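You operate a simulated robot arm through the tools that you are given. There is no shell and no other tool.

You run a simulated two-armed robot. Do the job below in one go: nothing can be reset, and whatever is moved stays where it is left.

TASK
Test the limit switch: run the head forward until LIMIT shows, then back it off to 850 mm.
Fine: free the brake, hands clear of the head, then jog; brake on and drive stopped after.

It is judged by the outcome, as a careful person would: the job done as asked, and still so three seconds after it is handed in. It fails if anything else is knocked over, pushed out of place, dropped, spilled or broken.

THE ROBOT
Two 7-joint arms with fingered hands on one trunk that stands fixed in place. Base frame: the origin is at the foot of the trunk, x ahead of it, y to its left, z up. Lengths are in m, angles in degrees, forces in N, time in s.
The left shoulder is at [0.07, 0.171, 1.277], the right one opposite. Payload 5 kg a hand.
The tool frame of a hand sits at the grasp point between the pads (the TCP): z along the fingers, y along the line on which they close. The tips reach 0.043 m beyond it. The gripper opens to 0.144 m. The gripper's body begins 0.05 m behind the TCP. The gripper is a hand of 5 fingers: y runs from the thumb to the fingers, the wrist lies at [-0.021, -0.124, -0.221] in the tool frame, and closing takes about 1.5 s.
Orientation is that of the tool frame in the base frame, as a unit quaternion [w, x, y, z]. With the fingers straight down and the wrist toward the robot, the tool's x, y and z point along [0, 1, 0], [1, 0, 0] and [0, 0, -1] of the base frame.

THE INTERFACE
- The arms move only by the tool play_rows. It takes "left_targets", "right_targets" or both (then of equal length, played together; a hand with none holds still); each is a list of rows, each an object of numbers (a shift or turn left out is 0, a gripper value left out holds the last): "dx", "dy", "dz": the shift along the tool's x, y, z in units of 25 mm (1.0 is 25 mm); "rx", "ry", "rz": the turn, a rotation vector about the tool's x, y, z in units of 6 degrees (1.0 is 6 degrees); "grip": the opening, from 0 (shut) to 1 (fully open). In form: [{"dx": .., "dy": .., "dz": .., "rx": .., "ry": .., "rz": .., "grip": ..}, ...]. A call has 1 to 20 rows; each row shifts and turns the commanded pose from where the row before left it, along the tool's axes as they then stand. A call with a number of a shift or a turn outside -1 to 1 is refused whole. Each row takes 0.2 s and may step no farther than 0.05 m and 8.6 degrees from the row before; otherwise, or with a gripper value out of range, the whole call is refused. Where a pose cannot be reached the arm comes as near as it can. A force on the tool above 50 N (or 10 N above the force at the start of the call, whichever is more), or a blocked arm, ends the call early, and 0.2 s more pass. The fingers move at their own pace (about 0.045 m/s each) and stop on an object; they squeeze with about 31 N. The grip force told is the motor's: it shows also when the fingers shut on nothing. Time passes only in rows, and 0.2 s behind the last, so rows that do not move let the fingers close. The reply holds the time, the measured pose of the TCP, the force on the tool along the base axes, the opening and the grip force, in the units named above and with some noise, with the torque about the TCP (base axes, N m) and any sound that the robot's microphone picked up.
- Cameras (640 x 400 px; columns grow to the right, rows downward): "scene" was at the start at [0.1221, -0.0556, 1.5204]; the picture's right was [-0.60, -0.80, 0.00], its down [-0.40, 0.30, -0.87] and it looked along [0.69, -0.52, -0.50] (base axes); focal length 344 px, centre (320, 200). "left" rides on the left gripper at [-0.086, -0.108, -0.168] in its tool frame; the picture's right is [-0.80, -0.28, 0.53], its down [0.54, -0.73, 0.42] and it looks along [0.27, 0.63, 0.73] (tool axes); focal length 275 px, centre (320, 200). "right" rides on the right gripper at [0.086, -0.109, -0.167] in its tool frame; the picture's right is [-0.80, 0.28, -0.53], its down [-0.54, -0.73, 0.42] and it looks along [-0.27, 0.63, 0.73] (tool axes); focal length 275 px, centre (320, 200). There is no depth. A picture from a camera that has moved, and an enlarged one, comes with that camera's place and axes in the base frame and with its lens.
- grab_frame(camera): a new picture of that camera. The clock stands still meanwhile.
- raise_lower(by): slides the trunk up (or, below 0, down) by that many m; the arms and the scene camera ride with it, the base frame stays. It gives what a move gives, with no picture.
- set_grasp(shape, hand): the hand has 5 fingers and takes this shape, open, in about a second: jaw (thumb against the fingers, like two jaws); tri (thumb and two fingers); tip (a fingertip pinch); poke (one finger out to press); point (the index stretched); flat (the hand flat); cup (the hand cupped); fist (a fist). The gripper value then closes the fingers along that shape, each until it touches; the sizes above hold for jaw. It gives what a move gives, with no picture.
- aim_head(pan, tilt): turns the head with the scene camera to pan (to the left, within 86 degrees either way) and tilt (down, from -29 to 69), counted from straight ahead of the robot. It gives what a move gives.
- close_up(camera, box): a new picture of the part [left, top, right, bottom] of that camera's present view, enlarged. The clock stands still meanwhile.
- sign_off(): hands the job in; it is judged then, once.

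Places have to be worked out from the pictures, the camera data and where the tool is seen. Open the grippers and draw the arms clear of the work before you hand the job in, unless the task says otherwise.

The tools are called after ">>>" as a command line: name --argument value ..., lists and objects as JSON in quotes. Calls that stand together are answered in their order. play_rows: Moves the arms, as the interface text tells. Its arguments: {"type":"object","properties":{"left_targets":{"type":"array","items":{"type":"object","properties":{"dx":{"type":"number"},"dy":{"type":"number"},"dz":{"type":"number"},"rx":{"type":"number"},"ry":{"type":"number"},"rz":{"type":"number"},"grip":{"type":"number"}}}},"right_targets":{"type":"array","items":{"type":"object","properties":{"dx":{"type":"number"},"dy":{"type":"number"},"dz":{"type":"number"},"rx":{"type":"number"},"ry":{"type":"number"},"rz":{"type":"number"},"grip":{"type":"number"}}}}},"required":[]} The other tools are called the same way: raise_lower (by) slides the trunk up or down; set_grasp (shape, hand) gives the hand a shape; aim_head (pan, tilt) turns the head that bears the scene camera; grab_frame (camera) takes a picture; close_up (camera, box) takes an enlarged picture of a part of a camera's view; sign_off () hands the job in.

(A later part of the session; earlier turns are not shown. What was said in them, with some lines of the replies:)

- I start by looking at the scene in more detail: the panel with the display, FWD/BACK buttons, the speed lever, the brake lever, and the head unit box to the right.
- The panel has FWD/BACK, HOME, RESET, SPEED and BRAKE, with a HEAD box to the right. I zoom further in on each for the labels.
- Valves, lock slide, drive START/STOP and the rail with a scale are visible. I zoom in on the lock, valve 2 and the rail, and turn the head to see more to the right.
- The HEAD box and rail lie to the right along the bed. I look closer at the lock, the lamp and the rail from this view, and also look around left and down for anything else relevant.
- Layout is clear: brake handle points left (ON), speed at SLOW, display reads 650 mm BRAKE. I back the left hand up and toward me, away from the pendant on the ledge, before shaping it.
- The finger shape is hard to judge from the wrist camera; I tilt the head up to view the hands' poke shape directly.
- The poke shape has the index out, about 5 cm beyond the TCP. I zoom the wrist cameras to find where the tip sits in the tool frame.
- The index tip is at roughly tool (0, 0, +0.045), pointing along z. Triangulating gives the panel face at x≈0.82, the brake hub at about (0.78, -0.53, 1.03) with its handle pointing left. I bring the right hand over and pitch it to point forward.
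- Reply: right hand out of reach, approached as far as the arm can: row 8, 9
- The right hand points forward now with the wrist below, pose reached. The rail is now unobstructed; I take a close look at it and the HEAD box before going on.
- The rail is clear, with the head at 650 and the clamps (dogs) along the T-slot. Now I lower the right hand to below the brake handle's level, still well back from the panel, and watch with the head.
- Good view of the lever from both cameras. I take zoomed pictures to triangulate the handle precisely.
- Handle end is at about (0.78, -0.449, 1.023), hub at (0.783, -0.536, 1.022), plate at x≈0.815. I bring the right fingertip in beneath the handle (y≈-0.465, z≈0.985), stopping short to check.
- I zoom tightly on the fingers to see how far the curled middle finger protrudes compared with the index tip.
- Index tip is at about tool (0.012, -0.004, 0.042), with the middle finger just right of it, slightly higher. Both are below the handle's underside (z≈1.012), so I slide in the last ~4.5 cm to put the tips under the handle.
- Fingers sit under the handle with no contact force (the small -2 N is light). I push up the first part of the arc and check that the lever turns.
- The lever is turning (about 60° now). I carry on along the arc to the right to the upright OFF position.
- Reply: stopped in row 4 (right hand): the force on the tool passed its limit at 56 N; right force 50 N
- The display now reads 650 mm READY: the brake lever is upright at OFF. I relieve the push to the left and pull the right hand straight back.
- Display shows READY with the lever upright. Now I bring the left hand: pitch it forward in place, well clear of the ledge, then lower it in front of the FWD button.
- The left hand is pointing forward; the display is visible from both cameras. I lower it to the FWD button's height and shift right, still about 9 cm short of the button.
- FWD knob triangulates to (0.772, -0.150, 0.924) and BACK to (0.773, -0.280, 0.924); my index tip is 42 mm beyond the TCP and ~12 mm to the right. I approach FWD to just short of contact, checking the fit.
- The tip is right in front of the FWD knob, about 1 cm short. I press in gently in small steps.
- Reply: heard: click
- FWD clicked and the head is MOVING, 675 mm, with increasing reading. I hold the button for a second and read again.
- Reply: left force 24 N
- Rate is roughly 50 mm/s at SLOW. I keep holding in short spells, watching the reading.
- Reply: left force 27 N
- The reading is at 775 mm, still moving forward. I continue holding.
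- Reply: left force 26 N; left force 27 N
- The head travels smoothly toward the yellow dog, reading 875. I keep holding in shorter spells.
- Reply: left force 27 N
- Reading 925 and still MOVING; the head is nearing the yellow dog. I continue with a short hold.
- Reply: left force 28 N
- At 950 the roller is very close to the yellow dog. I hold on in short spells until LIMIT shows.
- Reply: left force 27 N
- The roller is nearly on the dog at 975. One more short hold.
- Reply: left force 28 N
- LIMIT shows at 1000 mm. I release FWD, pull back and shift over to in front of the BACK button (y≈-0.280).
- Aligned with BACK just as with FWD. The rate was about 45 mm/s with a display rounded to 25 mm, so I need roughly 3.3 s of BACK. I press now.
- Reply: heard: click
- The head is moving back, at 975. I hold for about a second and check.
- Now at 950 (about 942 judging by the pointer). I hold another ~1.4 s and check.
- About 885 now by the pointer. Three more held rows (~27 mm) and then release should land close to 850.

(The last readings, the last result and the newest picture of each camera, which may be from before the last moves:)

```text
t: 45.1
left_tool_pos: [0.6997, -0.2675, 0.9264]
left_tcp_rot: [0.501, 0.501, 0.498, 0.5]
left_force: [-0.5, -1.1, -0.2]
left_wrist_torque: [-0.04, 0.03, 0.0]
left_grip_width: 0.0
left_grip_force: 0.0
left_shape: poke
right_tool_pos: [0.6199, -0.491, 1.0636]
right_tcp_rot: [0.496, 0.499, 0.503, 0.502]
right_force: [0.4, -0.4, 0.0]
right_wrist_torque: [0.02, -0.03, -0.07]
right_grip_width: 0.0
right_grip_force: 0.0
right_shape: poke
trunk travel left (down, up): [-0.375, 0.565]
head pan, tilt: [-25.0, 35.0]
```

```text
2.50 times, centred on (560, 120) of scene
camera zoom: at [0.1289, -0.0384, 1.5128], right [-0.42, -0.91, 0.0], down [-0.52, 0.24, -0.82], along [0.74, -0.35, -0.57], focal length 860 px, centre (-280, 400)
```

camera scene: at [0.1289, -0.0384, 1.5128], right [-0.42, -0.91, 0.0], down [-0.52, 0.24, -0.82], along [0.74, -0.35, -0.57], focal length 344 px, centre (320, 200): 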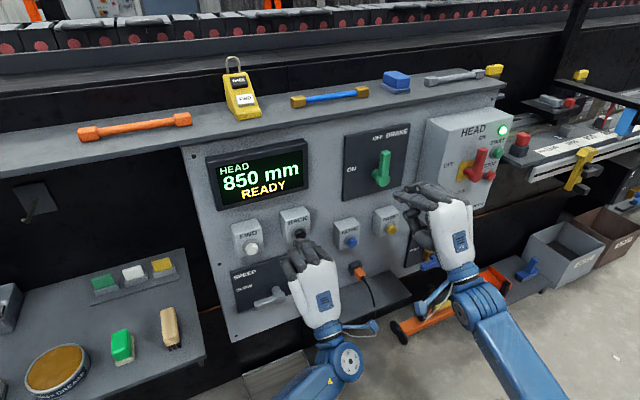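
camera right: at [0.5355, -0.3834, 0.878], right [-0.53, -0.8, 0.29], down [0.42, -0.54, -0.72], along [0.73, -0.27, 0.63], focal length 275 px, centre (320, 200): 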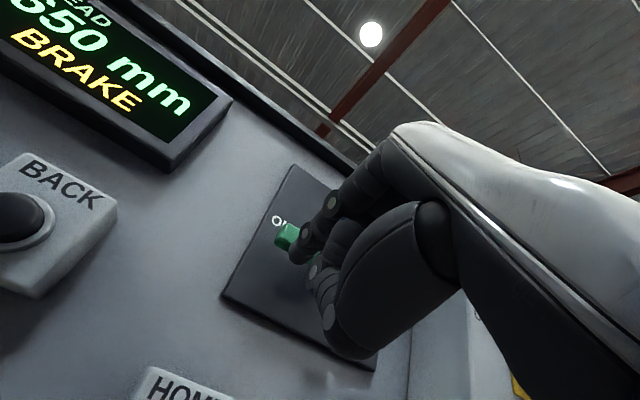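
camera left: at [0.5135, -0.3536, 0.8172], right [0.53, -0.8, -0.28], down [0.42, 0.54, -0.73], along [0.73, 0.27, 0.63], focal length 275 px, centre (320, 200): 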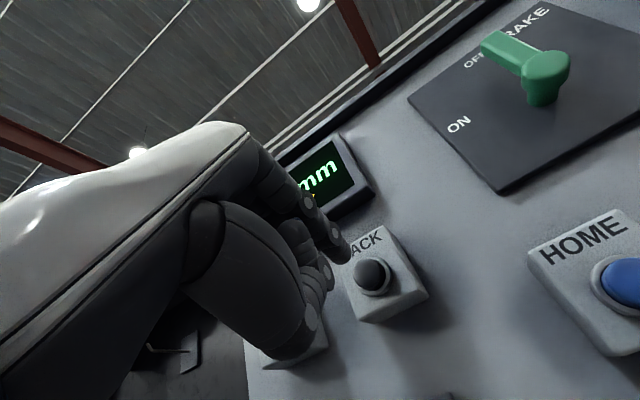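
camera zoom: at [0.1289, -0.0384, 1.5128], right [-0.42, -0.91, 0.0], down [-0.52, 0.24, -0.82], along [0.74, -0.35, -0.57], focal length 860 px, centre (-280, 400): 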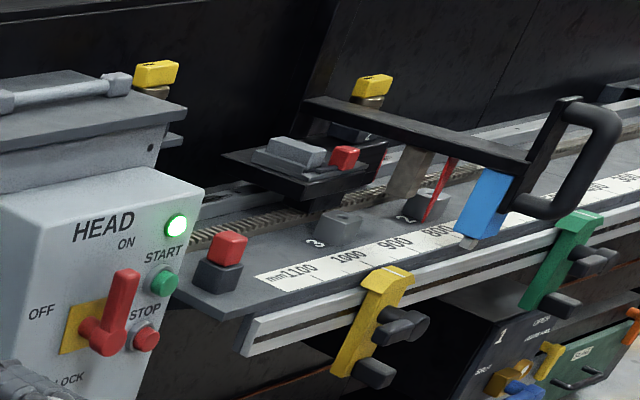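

Display reads 850 mm READY. I'd like to be sure it's well centred on 850 and not at the edge of the rounding, so I look at the pointer and scale zoomed in from the same head pose as I used at 650.

>>> aim_head --pan -55 --tilt 25

>>> close_up --camera "scene" --box '[340, 100, 440, 180]'

>>> close_up --camera "scene" --box '[290, 100, 470, 230]'

>>> close_up --camera "scene" --box '[365, 130, 415, 165]'

```text
t: 46.1
left_tool_pos: [0.7004, -0.2672, 0.9254]
left_tcp_rot: [0.5, 0.501, 0.499, 0.499]
left_force: [-0.9, -0.2, -0.7]
left_wrist_torque: [-0.01, -0.04, 0.01]
left_grip_width: 0.0001
left_grip_force: 0.0
left_shape: poke
right_tool_pos: [0.6198, -0.4903, 1.0626]
right_tcp_rot: [0.497, 0.498, 0.503, 0.502]
right_force: [0.3, 0.1, -0.2]
right_wrist_torque: [-0.04, 0.0, 0.08]
right_grip_width: 0.0003
right_grip_force: 0.0
right_shape: poke
trunk travel left (down, up): [-0.375, 0.565]
head pan, tilt: [-55.0, 25.0]
```

```text
5.00 times, centred on (390, 140) of scene
camera zoom: at [0.1027, -0.0764, 1.5284], right [-0.82, -0.57, 0.0], down [-0.24, 0.35, -0.91], along [0.52, -0.74, -0.42], focal length 1719 px, centre (-30, 500)
```

zoom: 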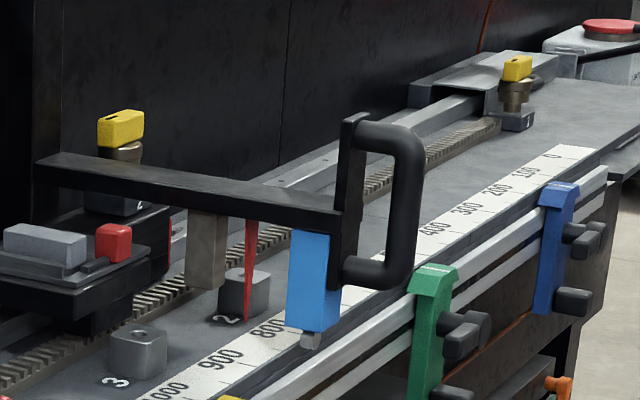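

```text
3.08 times, centred on (380, 165) of scene
camera zoom: at [0.1027, -0.0764, 1.5284], right [-0.82, -0.57, 0.0], down [-0.24, 0.35, -0.91], along [0.52, -0.74, -0.42], focal length 1058 px, centre (135, 308)
```

zoom: 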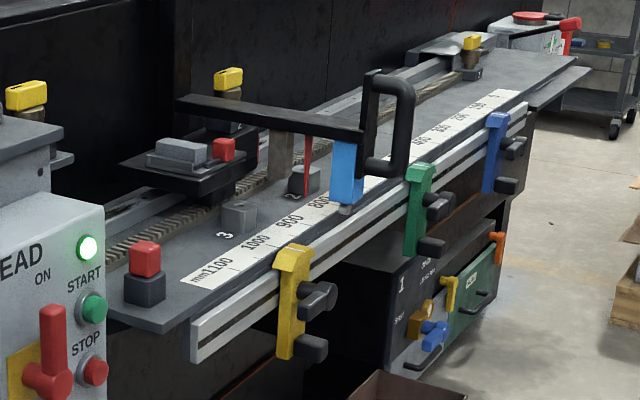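

```text
11.43 times, centred on (390, 148) of scene
camera zoom: at [0.1027, -0.0764, 1.5284], right [-0.82, -0.57, 0.0], down [-0.24, 0.35, -0.91], along [0.52, -0.74, -0.42], focal length 3929 px, centre (-480, 800)
```

zoom: 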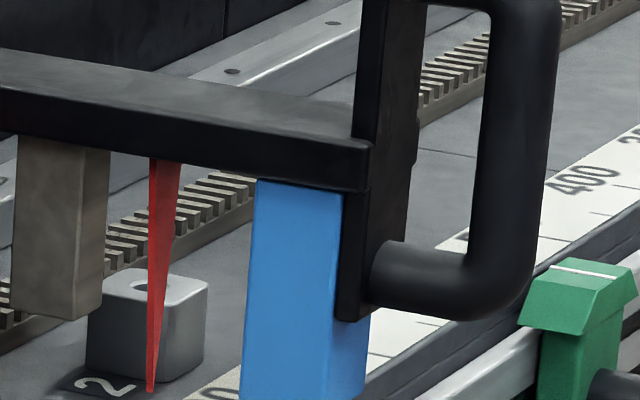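

By the pointer geometry I get about 850 ± a few mm, matching the display's 850 READY, and the hands are well away from the head. Now I withdraw the left hand and move the right to the right-hand side of the upright brake handle (index at y≈-0.575, z≈1.08), still short of it.

>>> play_rows --left_targets '[{"dz": -1}, {"dz": -1}, {"dz": -1}, {"dz": -1}, {"dx": 0.5}, {"dx": 0.5}]' --right_targets '[{"dx": -0.8, "dy": 0.4}, {"dx": -0.8, "dy": 0.4}, {"dx": -0.8}, {"dx": -0.8}, {"dx": -0.7}, {"dz": 1}]'

>>> aim_head --pan -38 --tilt 35

>>> grab_frame --camera "scene"

>>> close_up --camera "scene" --box '[250, 110, 390, 220]'

>>> grab_frame --camera "right"

```text
t: 47.5
left_tool_pos: [0.6006, -0.2414, 0.9237]
left_tcp_rot: [0.5, 0.501, 0.5, 0.499]
left_force: [-0.3, 1.0, -1.1]
left_wrist_torque: [-0.01, -0.04, 0.0]
left_grip_width: 0.0002
left_grip_force: 0.2
left_shape: poke
right_tool_pos: [0.6478, -0.5865, 1.0799]
right_tcp_rot: [0.497, 0.498, 0.503, 0.502]
right_force: [0.6, -0.6, -0.5]
right_wrist_torque: [0.03, -0.05, 0.03]
right_grip_width: 0.0001
right_grip_force: 0.1
right_shape: poke
trunk travel left (down, up): [-0.375, 0.565]
head pan, tilt: [-55.0, 25.0]
```

```text
t: 48.3
left_tool_pos: [0.5998, -0.2428, 0.925]
left_tcp_rot: [0.5, 0.5, 0.5, 0.499]
left_force: [0.3, -0.5, -0.6]
left_wrist_torque: [0.02, -0.02, -0.01]
left_grip_width: 0.0
left_grip_force: 0.0
left_shape: poke
right_tool_pos: [0.647, -0.5862, 1.0806]
right_tcp_rot: [0.496, 0.499, 0.503, 0.502]
right_force: [-0.5, 0.1, -0.2]
right_wrist_torque: [-0.01, 0.0, -0.02]
right_grip_width: 0.0
right_grip_force: 0.0
right_shape: poke
trunk travel left (down, up): [-0.375, 0.565]
head pan, tilt: [-38.0, 35.0]
```

```text
taken
camera scene: at [0.1192, -0.0552, 1.5127], right [-0.62, -0.79, 0.0], down [-0.45, 0.35, -0.82], along [0.65, -0.5, -0.57], focal length 344 px, centre (320, 200)
```

scene: 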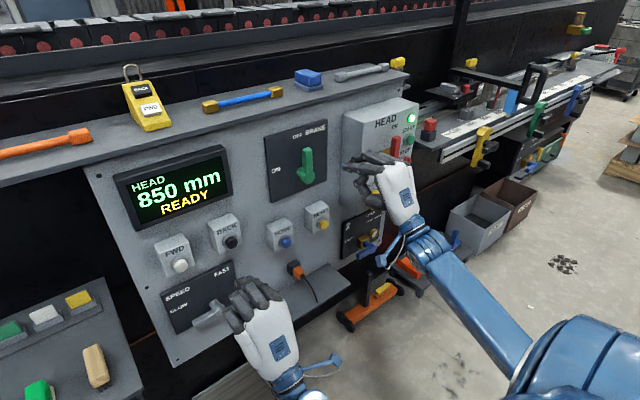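

```text
3.64 times, centred on (320, 165) of scene
camera zoom: at [0.1192, -0.0552, 1.5127], right [-0.62, -0.79, 0.0], down [-0.45, 0.35, -0.82], along [0.65, -0.5, -0.57], focal length 1250 px, centre (320, 327)
```

zoom: 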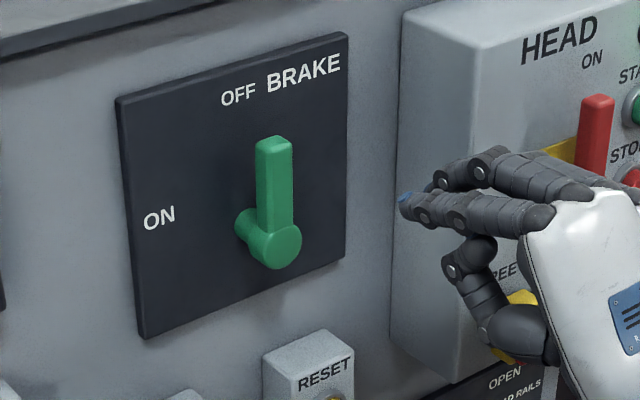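

```text
taken
camera right: at [0.4779, -0.5009, 0.9743], right [-0.52, -0.8, 0.29], down [0.43, -0.54, -0.73], along [0.74, -0.26, 0.62], focal length 275 px, centre (320, 200)
```

right: 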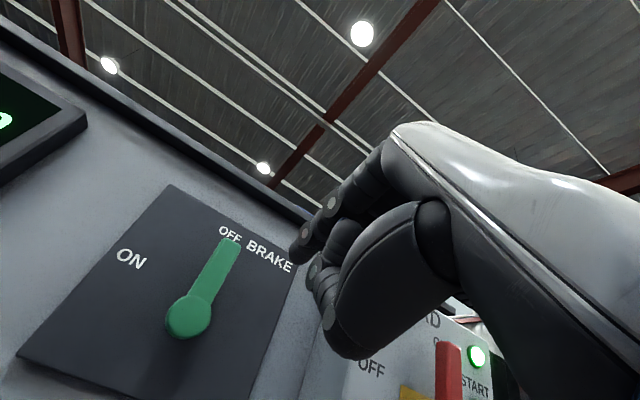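

The index tip is at about (0.689, -0.573, 1.083), to the right of the upright handle (right side at y≈-0.545). I move in alongside the handle.

>>> play_rows --right_targets '[{"dz": 1}, {"dz": 1}, {"dz": 1}, {"dz": 0.9}]'

>>> close_up --camera "scene" --box '[250, 110, 390, 220]'

```text
t: 49.3
left_tool_pos: [0.6007, -0.2432, 0.925]
left_tcp_rot: [0.5, 0.5, 0.5, 0.5]
left_force: [-0.2, -0.5, 0.6]
left_wrist_torque: [-0.01, 0.01, -0.01]
left_grip_width: 0.0
left_grip_force: 0.0
left_shape: poke
right_tool_pos: [0.7477, -0.5861, 1.0808]
right_tcp_rot: [0.496, 0.498, 0.504, 0.502]
right_force: [0.4, 0.9, -0.1]
right_wrist_torque: [-0.03, -0.06, 0.0]
right_grip_width: 0.0002
right_grip_force: 0.0
right_shape: poke
trunk travel left (down, up): [-0.375, 0.565]
head pan, tilt: [-38.0, 35.0]
```

```text
3.64 times, centred on (320, 165) of scene
camera zoom: at [0.1203, -0.0552, 1.5125], right [-0.62, -0.79, 0.0], down [-0.45, 0.35, -0.82], along [0.65, -0.5, -0.57], focal length 1250 px, centre (320, 327)
```

zoom: 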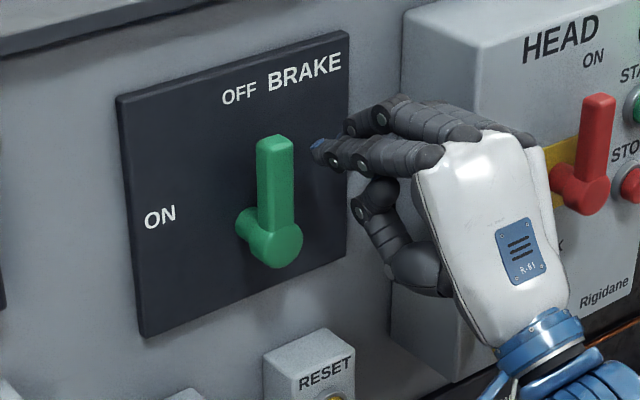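

Beside the handle with no contact. I push left and down along the arc back to ON.

>>> play_rows --right_targets '[{"dx": 0.8}, {"dx": 0.64}, {"dx": 0.64}, {"dx": 0.6, "dy": -0.2}, {"dx": 0.52, "dy": -0.36}, {"dx": 0.4, "dy": -0.48}]'

>>> close_up --camera "scene" --box '[230, 110, 370, 220]'

```text
t: 50.7
left_tool_pos: [0.5995, -0.2411, 0.9239]
left_tcp_rot: [0.501, 0.501, 0.499, 0.499]
left_force: [0.2, 0.0, 0.1]
left_wrist_torque: [0.0, 0.03, 0.01]
left_grip_width: 0.0002
left_grip_force: 0.1
left_shape: poke
right_tool_pos: [0.7442, -0.4947, 1.0562]
right_tcp_rot: [0.496, 0.498, 0.504, 0.502]
right_force: [-0.4, -0.7, -0.1]
right_wrist_torque: [0.01, -0.01, 0.0]
right_grip_width: 0.0
right_grip_force: 0.2
right_shape: poke
trunk travel left (down, up): [-0.375, 0.565]
head pan, tilt: [-38.0, 35.0]
```

```text
3.64 times, centred on (300, 165) of scene
camera zoom: at [0.1195, -0.055, 1.5127], right [-0.62, -0.79, 0.0], down [-0.45, 0.35, -0.82], along [0.65, -0.5, -0.57], focal length 1250 px, centre (393, 327)
```

zoom: 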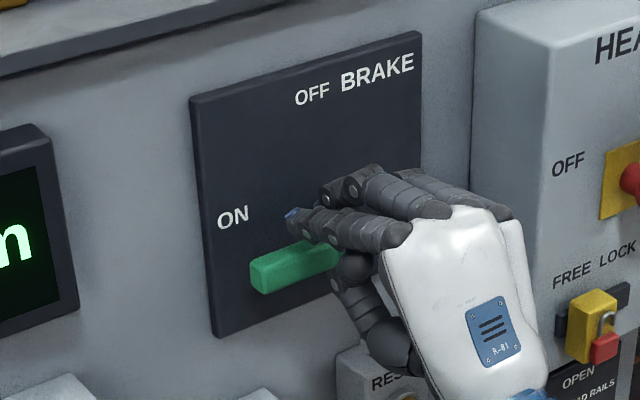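

The lever is about back at ON. I push the last bit down to make sure it's seated and check the display.

>>> play_rows --right_targets '[{"dx": 0.3, "dy": -0.5}, {"dx": 0.05, "dy": -0.3}]'

>>> grab_frame --camera "scene"

>>> close_up --camera "scene" --box '[230, 110, 370, 220]'

```text
t: 51.3
left_tool_pos: [0.5989, -0.2408, 0.9256]
left_tcp_rot: [0.501, 0.501, 0.499, 0.499]
left_force: [0.5, 0.4, 0.0]
left_wrist_torque: [0.0, 0.03, 0.01]
left_grip_width: 0.0001
left_grip_force: 0.1
left_shape: poke
right_tool_pos: [0.7437, -0.4873, 1.0401]
right_tcp_rot: [0.498, 0.498, 0.502, 0.502]
right_force: [3.4, -0.4, 8.5]
right_wrist_torque: [-0.01, -0.29, -0.07]
right_grip_width: 0.0
right_grip_force: 0.0
right_shape: poke
trunk travel left (down, up): [-0.375, 0.565]
head pan, tilt: [-38.0, 35.0]
```

```text
taken
camera scene: at [0.1184, -0.0548, 1.513], right [-0.62, -0.79, 0.0], down [-0.45, 0.35, -0.82], along [0.65, -0.5, -0.57], focal length 344 px, centre (320, 200)
```

scene: 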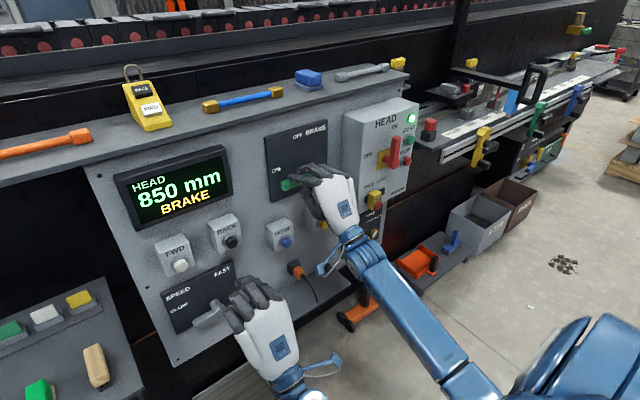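

```text
3.64 times, centred on (300, 165) of scene
camera zoom: at [0.1184, -0.0548, 1.513], right [-0.62, -0.79, 0.0], down [-0.45, 0.35, -0.82], along [0.65, -0.5, -0.57], focal length 1250 px, centre (393, 327)
```

zoom: 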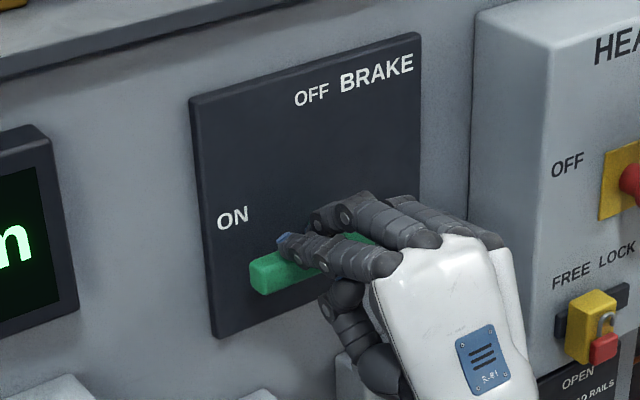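

The display reads 850 mm BRAKE: the brake is seated at ON. Now I lift off and retract the right hand, and raise the left hand as well, to lower the trunk for better reach to the STOP button on the HEAD box.

>>> play_rows --right_targets '[{"dy": 0.3}, {"dy": 0.3}, {"dz": -1}, {"dz": -1}, {"dz": -1}, {"dz": -1}, {"dz": -1}, {"dy": 1}, {"dy": 1}, {"dy": 1}, {"dy": 1}, {"dy": 1}, {"dy": 1}, {"dy": 1}]' --left_targets '[{"dz": -0.5}, {"dz": 0}, {"dy": 1}, {"dy": 1}, {"dy": 1}, {"dy": 1}, {"dy": 1}, {"dy": 1}, {"dy": 1}, {"dy": 1}, {"dy": 1}, {"dy": 1}, {"dy": 1}, {"dy": 1}]'

>>> grab_frame --camera "scene"

```text
t: 54.5
left_tool_pos: [0.6026, -0.2192, 1.19]
left_tcp_rot: [0.473, 0.512, 0.487, 0.527]
left_force: [0.0, 0.8, -0.1]
left_wrist_torque: [0.02, 0.02, 0.01]
left_grip_width: 0.0
left_grip_force: 0.1
left_shape: poke
right_tool_pos: [0.62, -0.4896, 1.2261]
right_tcp_rot: [0.497, 0.498, 0.503, 0.502]
right_force: [-0.3, -0.5, 0.3]
right_wrist_torque: [-0.02, -0.02, -0.02]
right_grip_width: 0.0001
right_grip_force: 0.0
right_shape: poke
trunk travel left (down, up): [-0.375, 0.565]
head pan, tilt: [-38.0, 35.0]
stopped in row 14 (left hand): the arm was blocked; the commanded pose is now the measured one
```

```text
taken
camera scene: at [0.1192, -0.0552, 1.5127], right [-0.62, -0.79, 0.0], down [-0.45, 0.35, -0.82], along [0.65, -0.5, -0.57], focal length 344 px, centre (320, 200)
```

scene: 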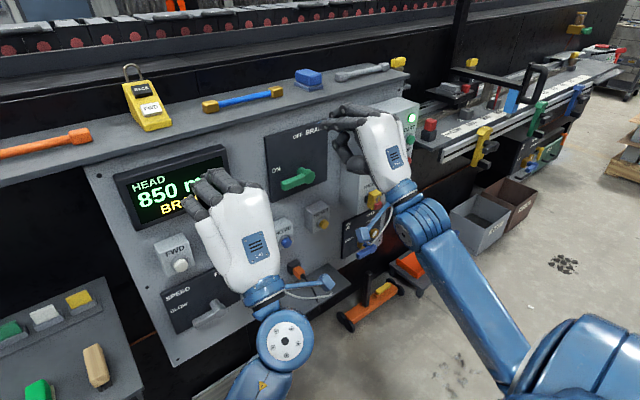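

The left arm got blocked by its own posture (nothing touched in view). I ease it down a little and out to the left, to a relaxed place.

>>> play_rows --left_targets '[{"dy": -0.6}, {"dy": -0.6, "dx": 0.6}, {"dx": 1}, {"dx": 1}, {"dx": 1}, {"dx": 1}]'

>>> raise_lower --by -0.2

>>> grab_frame --camera "scene"

>>> grab_frame --camera "right"

```text
t: 55.9
left_tool_pos: [0.5987, -0.1021, 1.1668]
left_tcp_rot: [0.474, 0.513, 0.487, 0.525]
left_force: [0.5, -0.3, -1.0]
left_wrist_torque: [0.0, 0.0, -0.01]
left_grip_width: 0.0002
left_grip_force: 0.1
left_shape: poke
right_tool_pos: [0.6202, -0.4904, 1.226]
right_tcp_rot: [0.497, 0.498, 0.503, 0.502]
right_force: [0.9, 0.5, -0.8]
right_wrist_torque: [0.0, 0.03, 0.01]
right_grip_width: 0.0
right_grip_force: 0.0
right_shape: poke
trunk travel left (down, up): [-0.375, 0.565]
head pan, tilt: [-38.0, 35.0]
```

```text
t: 58.1
left_tool_pos: [0.5991, -0.1035, 0.9672]
left_tcp_rot: [0.474, 0.511, 0.488, 0.526]
left_force: [0.0, 0.4, 0.2]
left_wrist_torque: [-0.01, 0.01, 0.02]
left_grip_width: 0.0
left_grip_force: 0.0
left_shape: poke
right_tool_pos: [0.6195, -0.4907, 1.0269]
right_tcp_rot: [0.497, 0.499, 0.503, 0.501]
right_force: [-0.6, 0.3, 0.2]
right_wrist_torque: [-0.02, 0.01, -0.02]
right_grip_width: 0.0
right_grip_force: 0.1
right_shape: poke
trunk travel left (down, up): [-0.175, 0.765]
head pan, tilt: [-38.0, 35.0]
```

```text
taken
camera scene: at [0.1191, -0.055, 1.3128], right [-0.62, -0.79, 0.0], down [-0.45, 0.35, -0.82], along [0.65, -0.5, -0.57], focal length 344 px, centre (320, 200)
```

scene: 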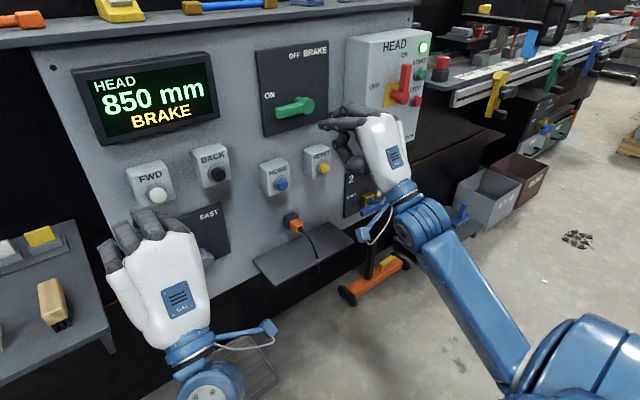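

```text
taken
camera right: at [0.4514, -0.4045, 0.9194], right [-0.52, -0.8, 0.29], down [0.43, -0.54, -0.73], along [0.74, -0.26, 0.62], focal length 275 px, centre (320, 200)
```

right: 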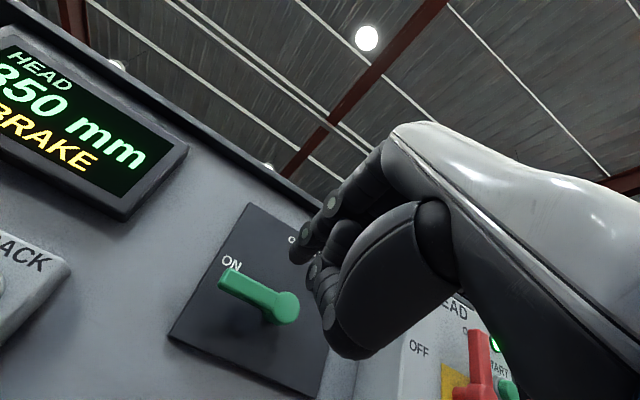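

Trunk is lowered; brake still ON at 850. With the camera 0.2 m lower I have a baseline: I zoom in on the HEAD box to triangulate STOP and the red main lever.

>>> close_up --camera "scene" --box '[330, 20, 450, 150]'

>>> aim_head --pan -52 --tilt 25

>>> close_up --camera "scene" --box '[220, 70, 380, 200]'

>>> grab_frame --camera "scene"

```text
3.08 times, centred on (390, 85) of scene
camera zoom: at [0.1191, -0.055, 1.3128], right [-0.62, -0.79, 0.0], down [-0.45, 0.35, -0.82], along [0.65, -0.5, -0.57], focal length 1058 px, centre (105, 554)
```

zoom: 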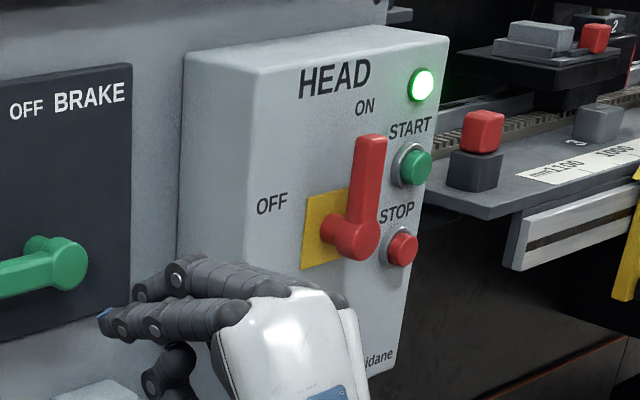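

```text
t: 58.8
left_tool_pos: [0.5984, -0.103, 0.9667]
left_tcp_rot: [0.473, 0.512, 0.487, 0.526]
left_force: [-0.4, 0.3, 0.8]
left_wrist_torque: [-0.01, 0.02, -0.01]
left_grip_width: 0.0002
left_grip_force: 0.0
left_shape: poke
right_tool_pos: [0.6212, -0.4899, 1.0266]
right_tcp_rot: [0.496, 0.498, 0.504, 0.502]
right_force: [0.2, 0.3, -0.2]
right_wrist_torque: [-0.02, 0.0, -0.01]
right_grip_width: 0.0
right_grip_force: 0.0
right_shape: poke
trunk travel left (down, up): [-0.175, 0.765]
head pan, tilt: [-52.0, 25.0]
```

```text
3.08 times, centred on (300, 135) of scene
camera zoom: at [0.1066, -0.0734, 1.3284], right [-0.79, -0.62, 0.0], down [-0.26, 0.33, -0.91], along [0.56, -0.71, -0.42], focal length 1058 px, centre (382, 400)
```

zoom: 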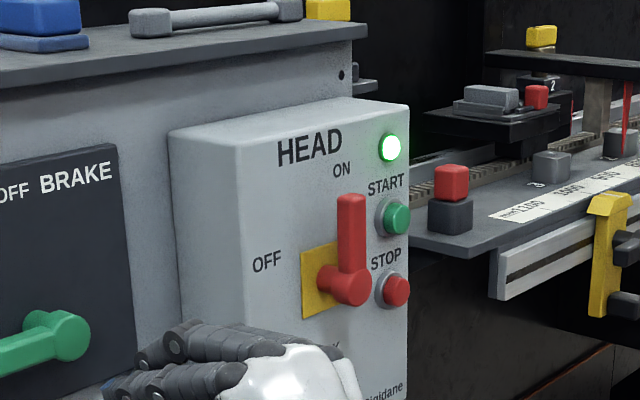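

```text
taken
camera scene: at [0.1066, -0.0734, 1.3284], right [-0.79, -0.62, 0.0], down [-0.26, 0.33, -0.91], along [0.56, -0.71, -0.42], focal length 344 px, centre (320, 200)
```

scene: 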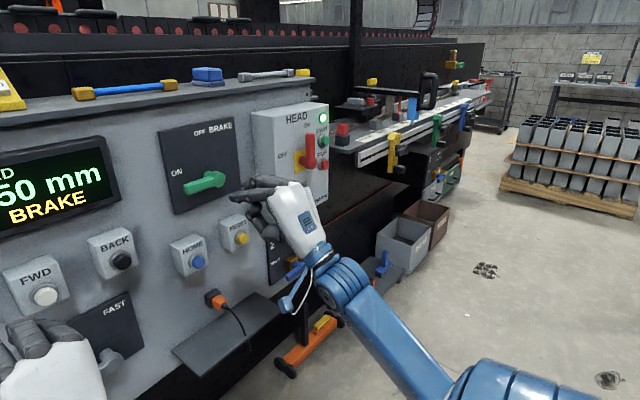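

STOP triangulates to about (0.729, -0.893, 0.971), START above it at z≈1.05, and the red main lever at (0.70, -0.795) with its handle up. I back the right hand off, slide it right in front of the box, then yaw it 30° toward STOP.

>>> play_rows --right_targets '[{"dz": -1}, {"dx": -1}, {"dx": -1}, {"dx": -1}, {"dx": -1}, {"dx": -1}, {"dx": -1}, {"dx": -1}, {"dx": -1}, {"dx": -1}, {"dx": -1}, {"dx": -1}, {"ry": -1}, {"ry": -1}, {"ry": -1}, {"ry": -1}, {"ry": -1}]'

>>> grab_frame --camera "scene"

>>> grab_frame --camera "right"

```text
t: 62.4
left_tool_pos: [0.5999, -0.1042, 0.9655]
left_tcp_rot: [0.473, 0.512, 0.487, 0.525]
left_force: [0.0, -0.4, 0.7]
left_wrist_torque: [-0.01, 0.01, -0.01]
left_grip_width: 0.0
left_grip_force: 0.0
left_shape: poke
right_tool_pos: [0.5973, -0.7646, 1.027]
right_tcp_rot: [0.61, 0.611, 0.357, 0.355]
right_force: [1.1, 1.1, -0.2]
right_wrist_torque: [0.03, 0.01, -0.05]
right_grip_width: 0.0004
right_grip_force: 0.2
right_shape: poke
trunk travel left (down, up): [-0.175, 0.765]
head pan, tilt: [-52.0, 25.0]
```

```text
taken
camera scene: at [0.1072, -0.0729, 1.3285], right [-0.79, -0.62, 0.0], down [-0.26, 0.33, -0.91], along [0.56, -0.71, -0.42], focal length 344 px, centre (320, 200)
```

scene: 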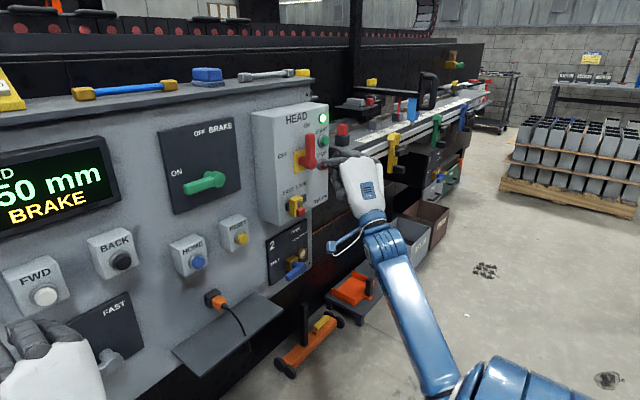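

```text
taken
camera right: at [0.4947, -0.6064, 0.9193], right [-0.86, -0.43, 0.29], down [0.1, -0.68, -0.73], along [0.51, -0.59, 0.62], focal length 275 px, centre (320, 200)
```

right: 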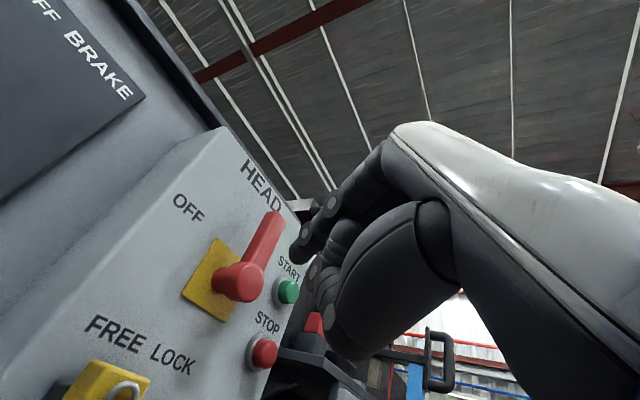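

The wrist camera confirms STOP at about (0.729, -0.890, 0.972). I move to a point about 3 cm short of it, passing well in front of the red lever.

>>> play_rows --right_targets '[{"dx": -0.58, "dy": -0.42, "dz": 0.6}, {"dx": -0.58, "dy": -0.42, "dz": 0.75}, {"dx": -0.58, "dy": -0.42, "dz": 0.9}, {"dx": -0.58, "dy": -0.42, "dz": 1}, {"dx": -0.58, "dy": -0.42, "dz": 1}]'

>>> grab_frame --camera "right"

>>> close_up --camera "scene" --box '[230, 80, 400, 220]'

```text
t: 63.6
left_tool_pos: [0.5999, -0.1048, 0.9665]
left_tcp_rot: [0.474, 0.513, 0.487, 0.525]
left_force: [0.3, 0.3, 0.1]
left_wrist_torque: [-0.01, -0.04, 0.04]
left_grip_width: 0.0001
left_grip_force: 0.1
left_shape: poke
right_tool_pos: [0.6565, -0.881, 0.9736]
right_tcp_rot: [0.609, 0.611, 0.358, 0.356]
right_force: [-0.7, 0.4, -1.2]
right_wrist_torque: [-0.03, -0.06, 0.01]
right_grip_width: 0.0
right_grip_force: 0.1
right_shape: poke
trunk travel left (down, up): [-0.175, 0.765]
head pan, tilt: [-52.0, 25.0]
```

```text
taken
camera right: at [0.5523, -0.7239, 0.8665], right [-0.86, -0.43, 0.29], down [0.1, -0.68, -0.73], along [0.51, -0.59, 0.62], focal length 275 px, centre (320, 200)
```

right: 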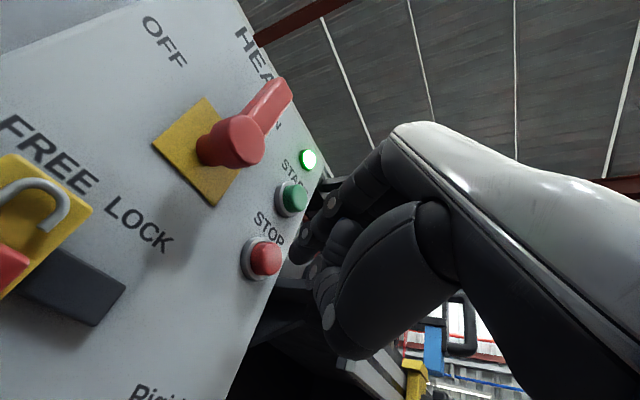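

```text
2.86 times, centred on (315, 150) of scene
camera zoom: at [0.1071, -0.0742, 1.3283], right [-0.79, -0.62, 0.0], down [-0.26, 0.33, -0.91], along [0.56, -0.71, -0.42], focal length 982 px, centre (334, 343)
```

zoom: 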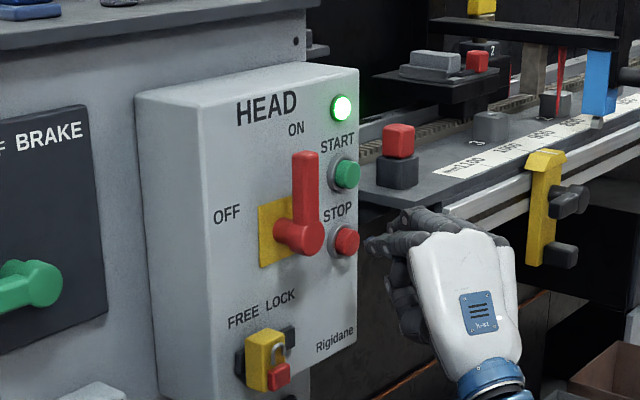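

Tip is at about (0.699, -0.891, 0.972), directly in front of STOP. I press straight in along +x, slowing near contact.

>>> play_rows --right_targets '[{"dx": 0.39, "dz": 0.7}, {"dx": 0.14, "dz": 0.245}, {"dx": 0.08, "dz": 0.14}, {"dx": 0.06, "dz": 0.105}]'

>>> close_up --camera "scene" --box '[230, 80, 400, 220]'

>>> grab_frame --camera "right"

```text
t: 64.6
left_tool_pos: [0.5963, -0.1037, 0.9693]
left_tcp_rot: [0.475, 0.511, 0.486, 0.526]
left_force: [-1.0, 0.3, 0.1]
left_wrist_torque: [-0.01, -0.04, -0.01]
left_grip_width: 0.0
left_grip_force: 0.1
left_shape: poke
right_tool_pos: [0.6839, -0.8822, 0.9792]
right_tcp_rot: [0.613, 0.609, 0.355, 0.357]
right_force: [-42.2, 4.7, 5.0]
right_wrist_torque: [-0.06, -0.03, 0.03]
right_grip_width: 0.0
right_grip_force: 0.1
right_shape: poke
trunk travel left (down, up): [-0.175, 0.765]
head pan, tilt: [-52.0, 25.0]
heard: click
```

```text
2.86 times, centred on (315, 150) of scene
camera zoom: at [0.1007, -0.0727, 1.329], right [-0.79, -0.61, 0.0], down [-0.26, 0.33, -0.91], along [0.56, -0.72, -0.42], focal length 982 px, centre (334, 343)
```

zoom: 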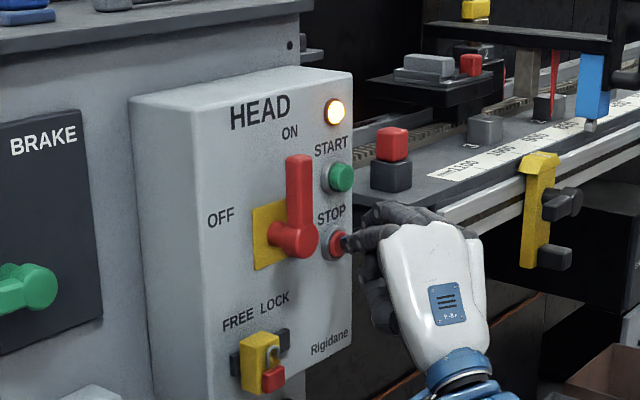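

```text
taken
camera right: at [0.5809, -0.7234, 0.8708], right [-0.86, -0.43, 0.28], down [0.1, -0.68, -0.72], along [0.5, -0.59, 0.63], focal length 275 px, centre (320, 200)
```

right: 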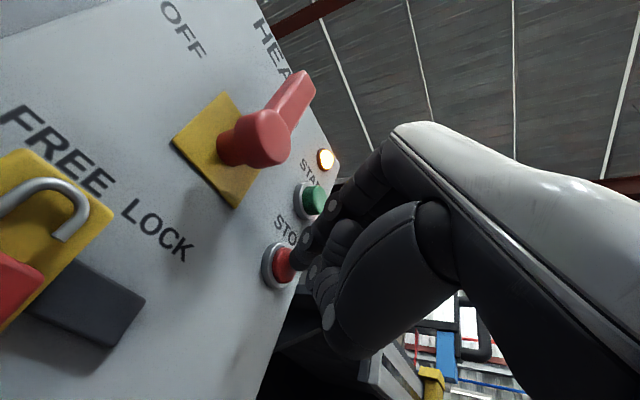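

STOP clicked and the lamp changed from green to amber: the drive is stopped. I release at once and back straight off.

>>> play_rows --right_targets '[{"dx": -0.3, "dz": -0.55}, {"dx": -0.49, "dz": -0.87}, {"dx": -0.49, "dz": -0.87}, {"dx": -0.49, "dz": -0.87}]'

>>> grab_frame --camera "scene"

>>> close_up --camera "scene" --box '[230, 80, 400, 220]'

```text
t: 65.6
left_tool_pos: [0.5985, -0.1045, 0.9677]
left_tcp_rot: [0.473, 0.511, 0.488, 0.526]
left_force: [-0.8, 0.3, 0.5]
left_wrist_torque: [0.03, 0.0, -0.02]
left_grip_width: 0.0
left_grip_force: 0.1
left_shape: poke
right_tool_pos: [0.598, -0.8809, 0.9737]
right_tcp_rot: [0.609, 0.611, 0.358, 0.356]
right_force: [0.6, 0.3, 0.3]
right_wrist_torque: [0.02, 0.01, 0.01]
right_grip_width: 0.0
right_grip_force: 0.0
right_shape: poke
trunk travel left (down, up): [-0.175, 0.765]
head pan, tilt: [-52.0, 25.0]
```

```text
taken
camera scene: at [0.106, -0.0733, 1.3285], right [-0.79, -0.62, 0.0], down [-0.26, 0.33, -0.91], along [0.56, -0.71, -0.42], focal length 344 px, centre (320, 200)
```

scene: 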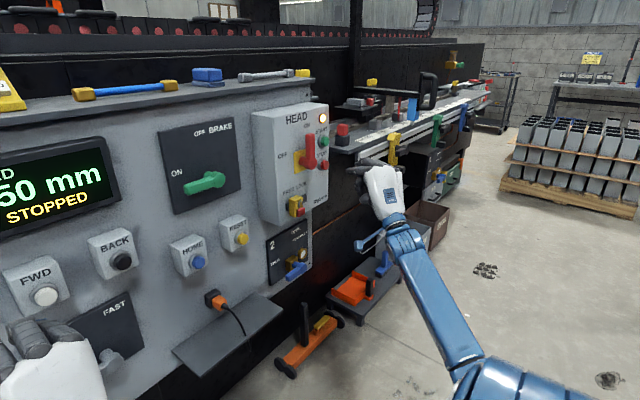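

```text
2.86 times, centred on (315, 150) of scene
camera zoom: at [0.106, -0.0733, 1.3285], right [-0.79, -0.62, 0.0], down [-0.26, 0.33, -0.91], along [0.56, -0.71, -0.42], focal length 982 px, centre (334, 343)
```

zoom: 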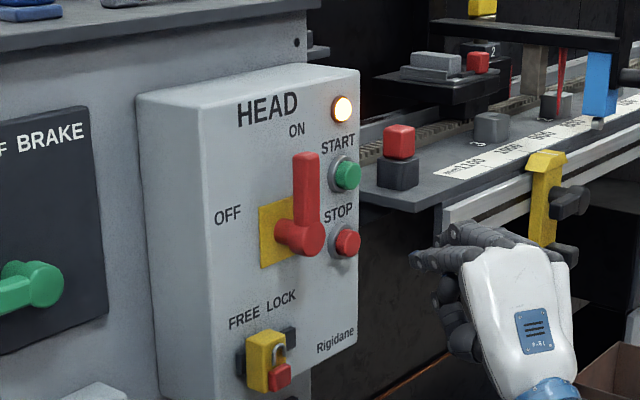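

The display reads …50 mm STOPPED with the lamp amber and the brake handle at ON. I now draw both arms clear and check the full display.

>>> play_rows --right_targets '[{"dz": -1}, {"dz": -1}, {"dz": -1}, {"dz": -1}, {"dz": -1}]' --left_targets '[{"dz": -1}, {"dz": -1}, {"dz": -1}, {"dz": 0}, {"dz": 0}]'

>>> aim_head --pan -35 --tilt 25

>>> grab_frame --camera "scene"

>>> close_up --camera "scene" --box '[80, 60, 320, 250]'

```text
t: 66.8
left_tool_pos: [0.5241, -0.1036, 0.9684]
left_tcp_rot: [0.473, 0.511, 0.488, 0.526]
left_force: [-0.4, 0.6, 0.5]
left_wrist_torque: [-0.02, 0.01, 0.0]
left_grip_width: 0.0
left_grip_force: 0.0
left_shape: poke
right_tool_pos: [0.4876, -0.8186, 0.9743]
right_tcp_rot: [0.61, 0.61, 0.359, 0.356]
right_force: [-0.3, 0.6, 0.5]
right_wrist_torque: [0.01, 0.0, -0.02]
right_grip_width: 0.0
right_grip_force: 0.2
right_shape: poke
trunk travel left (down, up): [-0.175, 0.765]
head pan, tilt: [-52.0, 25.0]
```

```text
t: 67.6
left_tool_pos: [0.5251, -0.1042, 0.9673]
left_tcp_rot: [0.474, 0.512, 0.488, 0.525]
left_force: [0.4, -0.6, 0.9]
left_wrist_torque: [0.01, 0.01, 0.0]
left_grip_width: 0.0
left_grip_force: 0.1
left_shape: poke
right_tool_pos: [0.4891, -0.8181, 0.976]
right_tcp_rot: [0.609, 0.611, 0.359, 0.356]
right_force: [0.2, 0.3, -0.6]
right_wrist_torque: [-0.02, 0.02, -0.02]
right_grip_width: 0.0001
right_grip_force: 0.0
right_shape: poke
trunk travel left (down, up): [-0.175, 0.765]
head pan, tilt: [-35.0, 25.0]
```

```text
taken
camera scene: at [0.1251, -0.0537, 1.3284], right [-0.57, -0.82, 0.0], down [-0.35, 0.24, -0.91], along [0.74, -0.52, -0.42], focal length 344 px, centre (320, 200)
```

scene: 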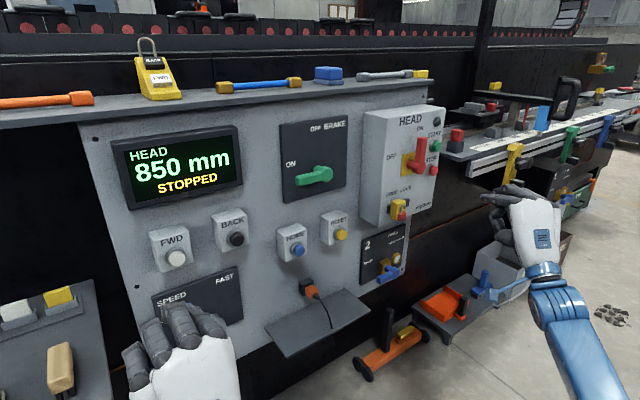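

```text
2.11 times, centred on (200, 155) of scene
camera zoom: at [0.1251, -0.0537, 1.3284], right [-0.57, -0.82, 0.0], down [-0.35, 0.24, -0.91], along [0.74, -0.52, -0.42], focal length 724 px, centre (573, 295)
```

zoom: 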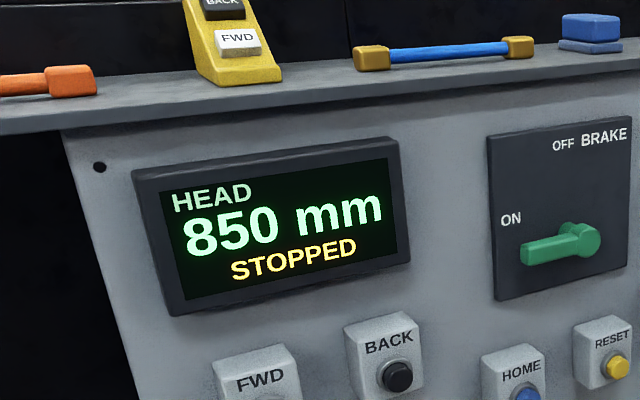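

Display: 850 mm STOPPED, brake at ON, nothing disturbed. Both hands are clear, so I open them before handing in and check the speed lever once more.

>>> set_grasp --hand "left" --shape "jaw"

>>> set_grasp --hand "right" --shape "jaw"

>>> aim_head --pan -30 --tilt 35

>>> grab_frame --camera "scene"

```text
t: 68.5
left_tool_pos: [0.5241, -0.1029, 0.9672]
left_tcp_rot: [0.474, 0.512, 0.487, 0.525]
left_force: [0.2, -0.3, -0.2]
left_wrist_torque: [0.02, 0.02, 0.0]
left_grip_width: 0.1439
left_grip_force: 0.0
left_shape: jaw
right_tool_pos: [0.4892, -0.8196, 0.9747]
right_tcp_rot: [0.61, 0.611, 0.358, 0.356]
right_force: [-0.2, -0.1, 0.4]
right_wrist_torque: [0.04, -0.01, 0.01]
right_grip_width: 0.0
right_grip_force: 0.1
right_shape: poke
trunk travel left (down, up): [-0.175, 0.765]
head pan, tilt: [-35.0, 25.0]
```

```text
t: 69.4
left_tool_pos: [0.526, -0.1051, 0.9685]
left_tcp_rot: [0.474, 0.513, 0.487, 0.525]
left_force: [-0.7, -0.6, -0.2]
left_wrist_torque: [-0.02, -0.03, 0.0]
left_grip_width: 0.1436
left_grip_force: 0.0
left_shape: jaw
right_tool_pos: [0.4879, -0.8201, 0.9751]
right_tcp_rot: [0.609, 0.611, 0.358, 0.355]
right_force: [0.2, -0.2, 0.0]
right_wrist_torque: [0.01, 0.01, 0.01]
right_grip_width: 0.1438
right_grip_force: 0.1
right_shape: jaw
trunk travel left (down, up): [-0.175, 0.765]
head pan, tilt: [-35.0, 25.0]
```

```text
t: 70.2
left_tool_pos: [0.5249, -0.1034, 0.9678]
left_tcp_rot: [0.473, 0.512, 0.487, 0.526]
left_force: [-0.1, -0.6, 0.3]
left_wrist_torque: [-0.01, 0.02, 0.01]
left_grip_width: 0.1442
left_grip_force: 0.1
left_shape: jaw
right_tool_pos: [0.4887, -0.8196, 0.9753]
right_tcp_rot: [0.61, 0.611, 0.358, 0.356]
right_force: [0.5, 0.0, 0.0]
right_wrist_torque: [-0.02, 0.0, 0.0]
right_grip_width: 0.1439
right_grip_force: 0.1
right_shape: jaw
trunk travel left (down, up): [-0.175, 0.765]
head pan, tilt: [-30.0, 35.0]
```

```text
taken
camera scene: at [0.1261, -0.045, 1.3127], right [-0.5, -0.87, 0.0], down [-0.5, 0.29, -0.82], along [0.71, -0.41, -0.57], focal length 344 px, centre (320, 200)
```

scene: 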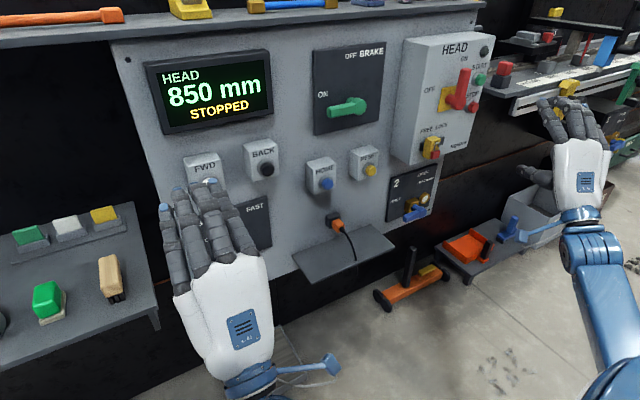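

The display holds 850 mm STOPPED, brake lever ON, both hands open and clear with no contact forces. I hand the job in.

>>> sign_off

```text
The job is handed in.
```

The limit switch works: running the head forward, LIMIT came up at 1000 mm. I then backed it off, and the display reads 850 mm STOPPED.

- **Position:** the display steps in 25 mm, so 850 covers roughly 838–862 mm. The pointer geometry also put it close to 850.
- **Brake and drive:** the brake lever is back at ON. I pressed STOP on the HEAD box; the lamp went from green to amber, then looked dark in the last picture.
- **Jogging:** I freed the brake first, kept both hands away from the head, and left the speed lever at SLOW.
- **Blocked arm:** while I was raising the left hand clear, its arm was blocked once. I saw no contact, and I eased it down and to the left.

I saw nothing else moved or knocked over. Both hands are open and clear of the panel and the head. The trunk is still 0.2 m lower than at the start, which I needed to reach STOP.
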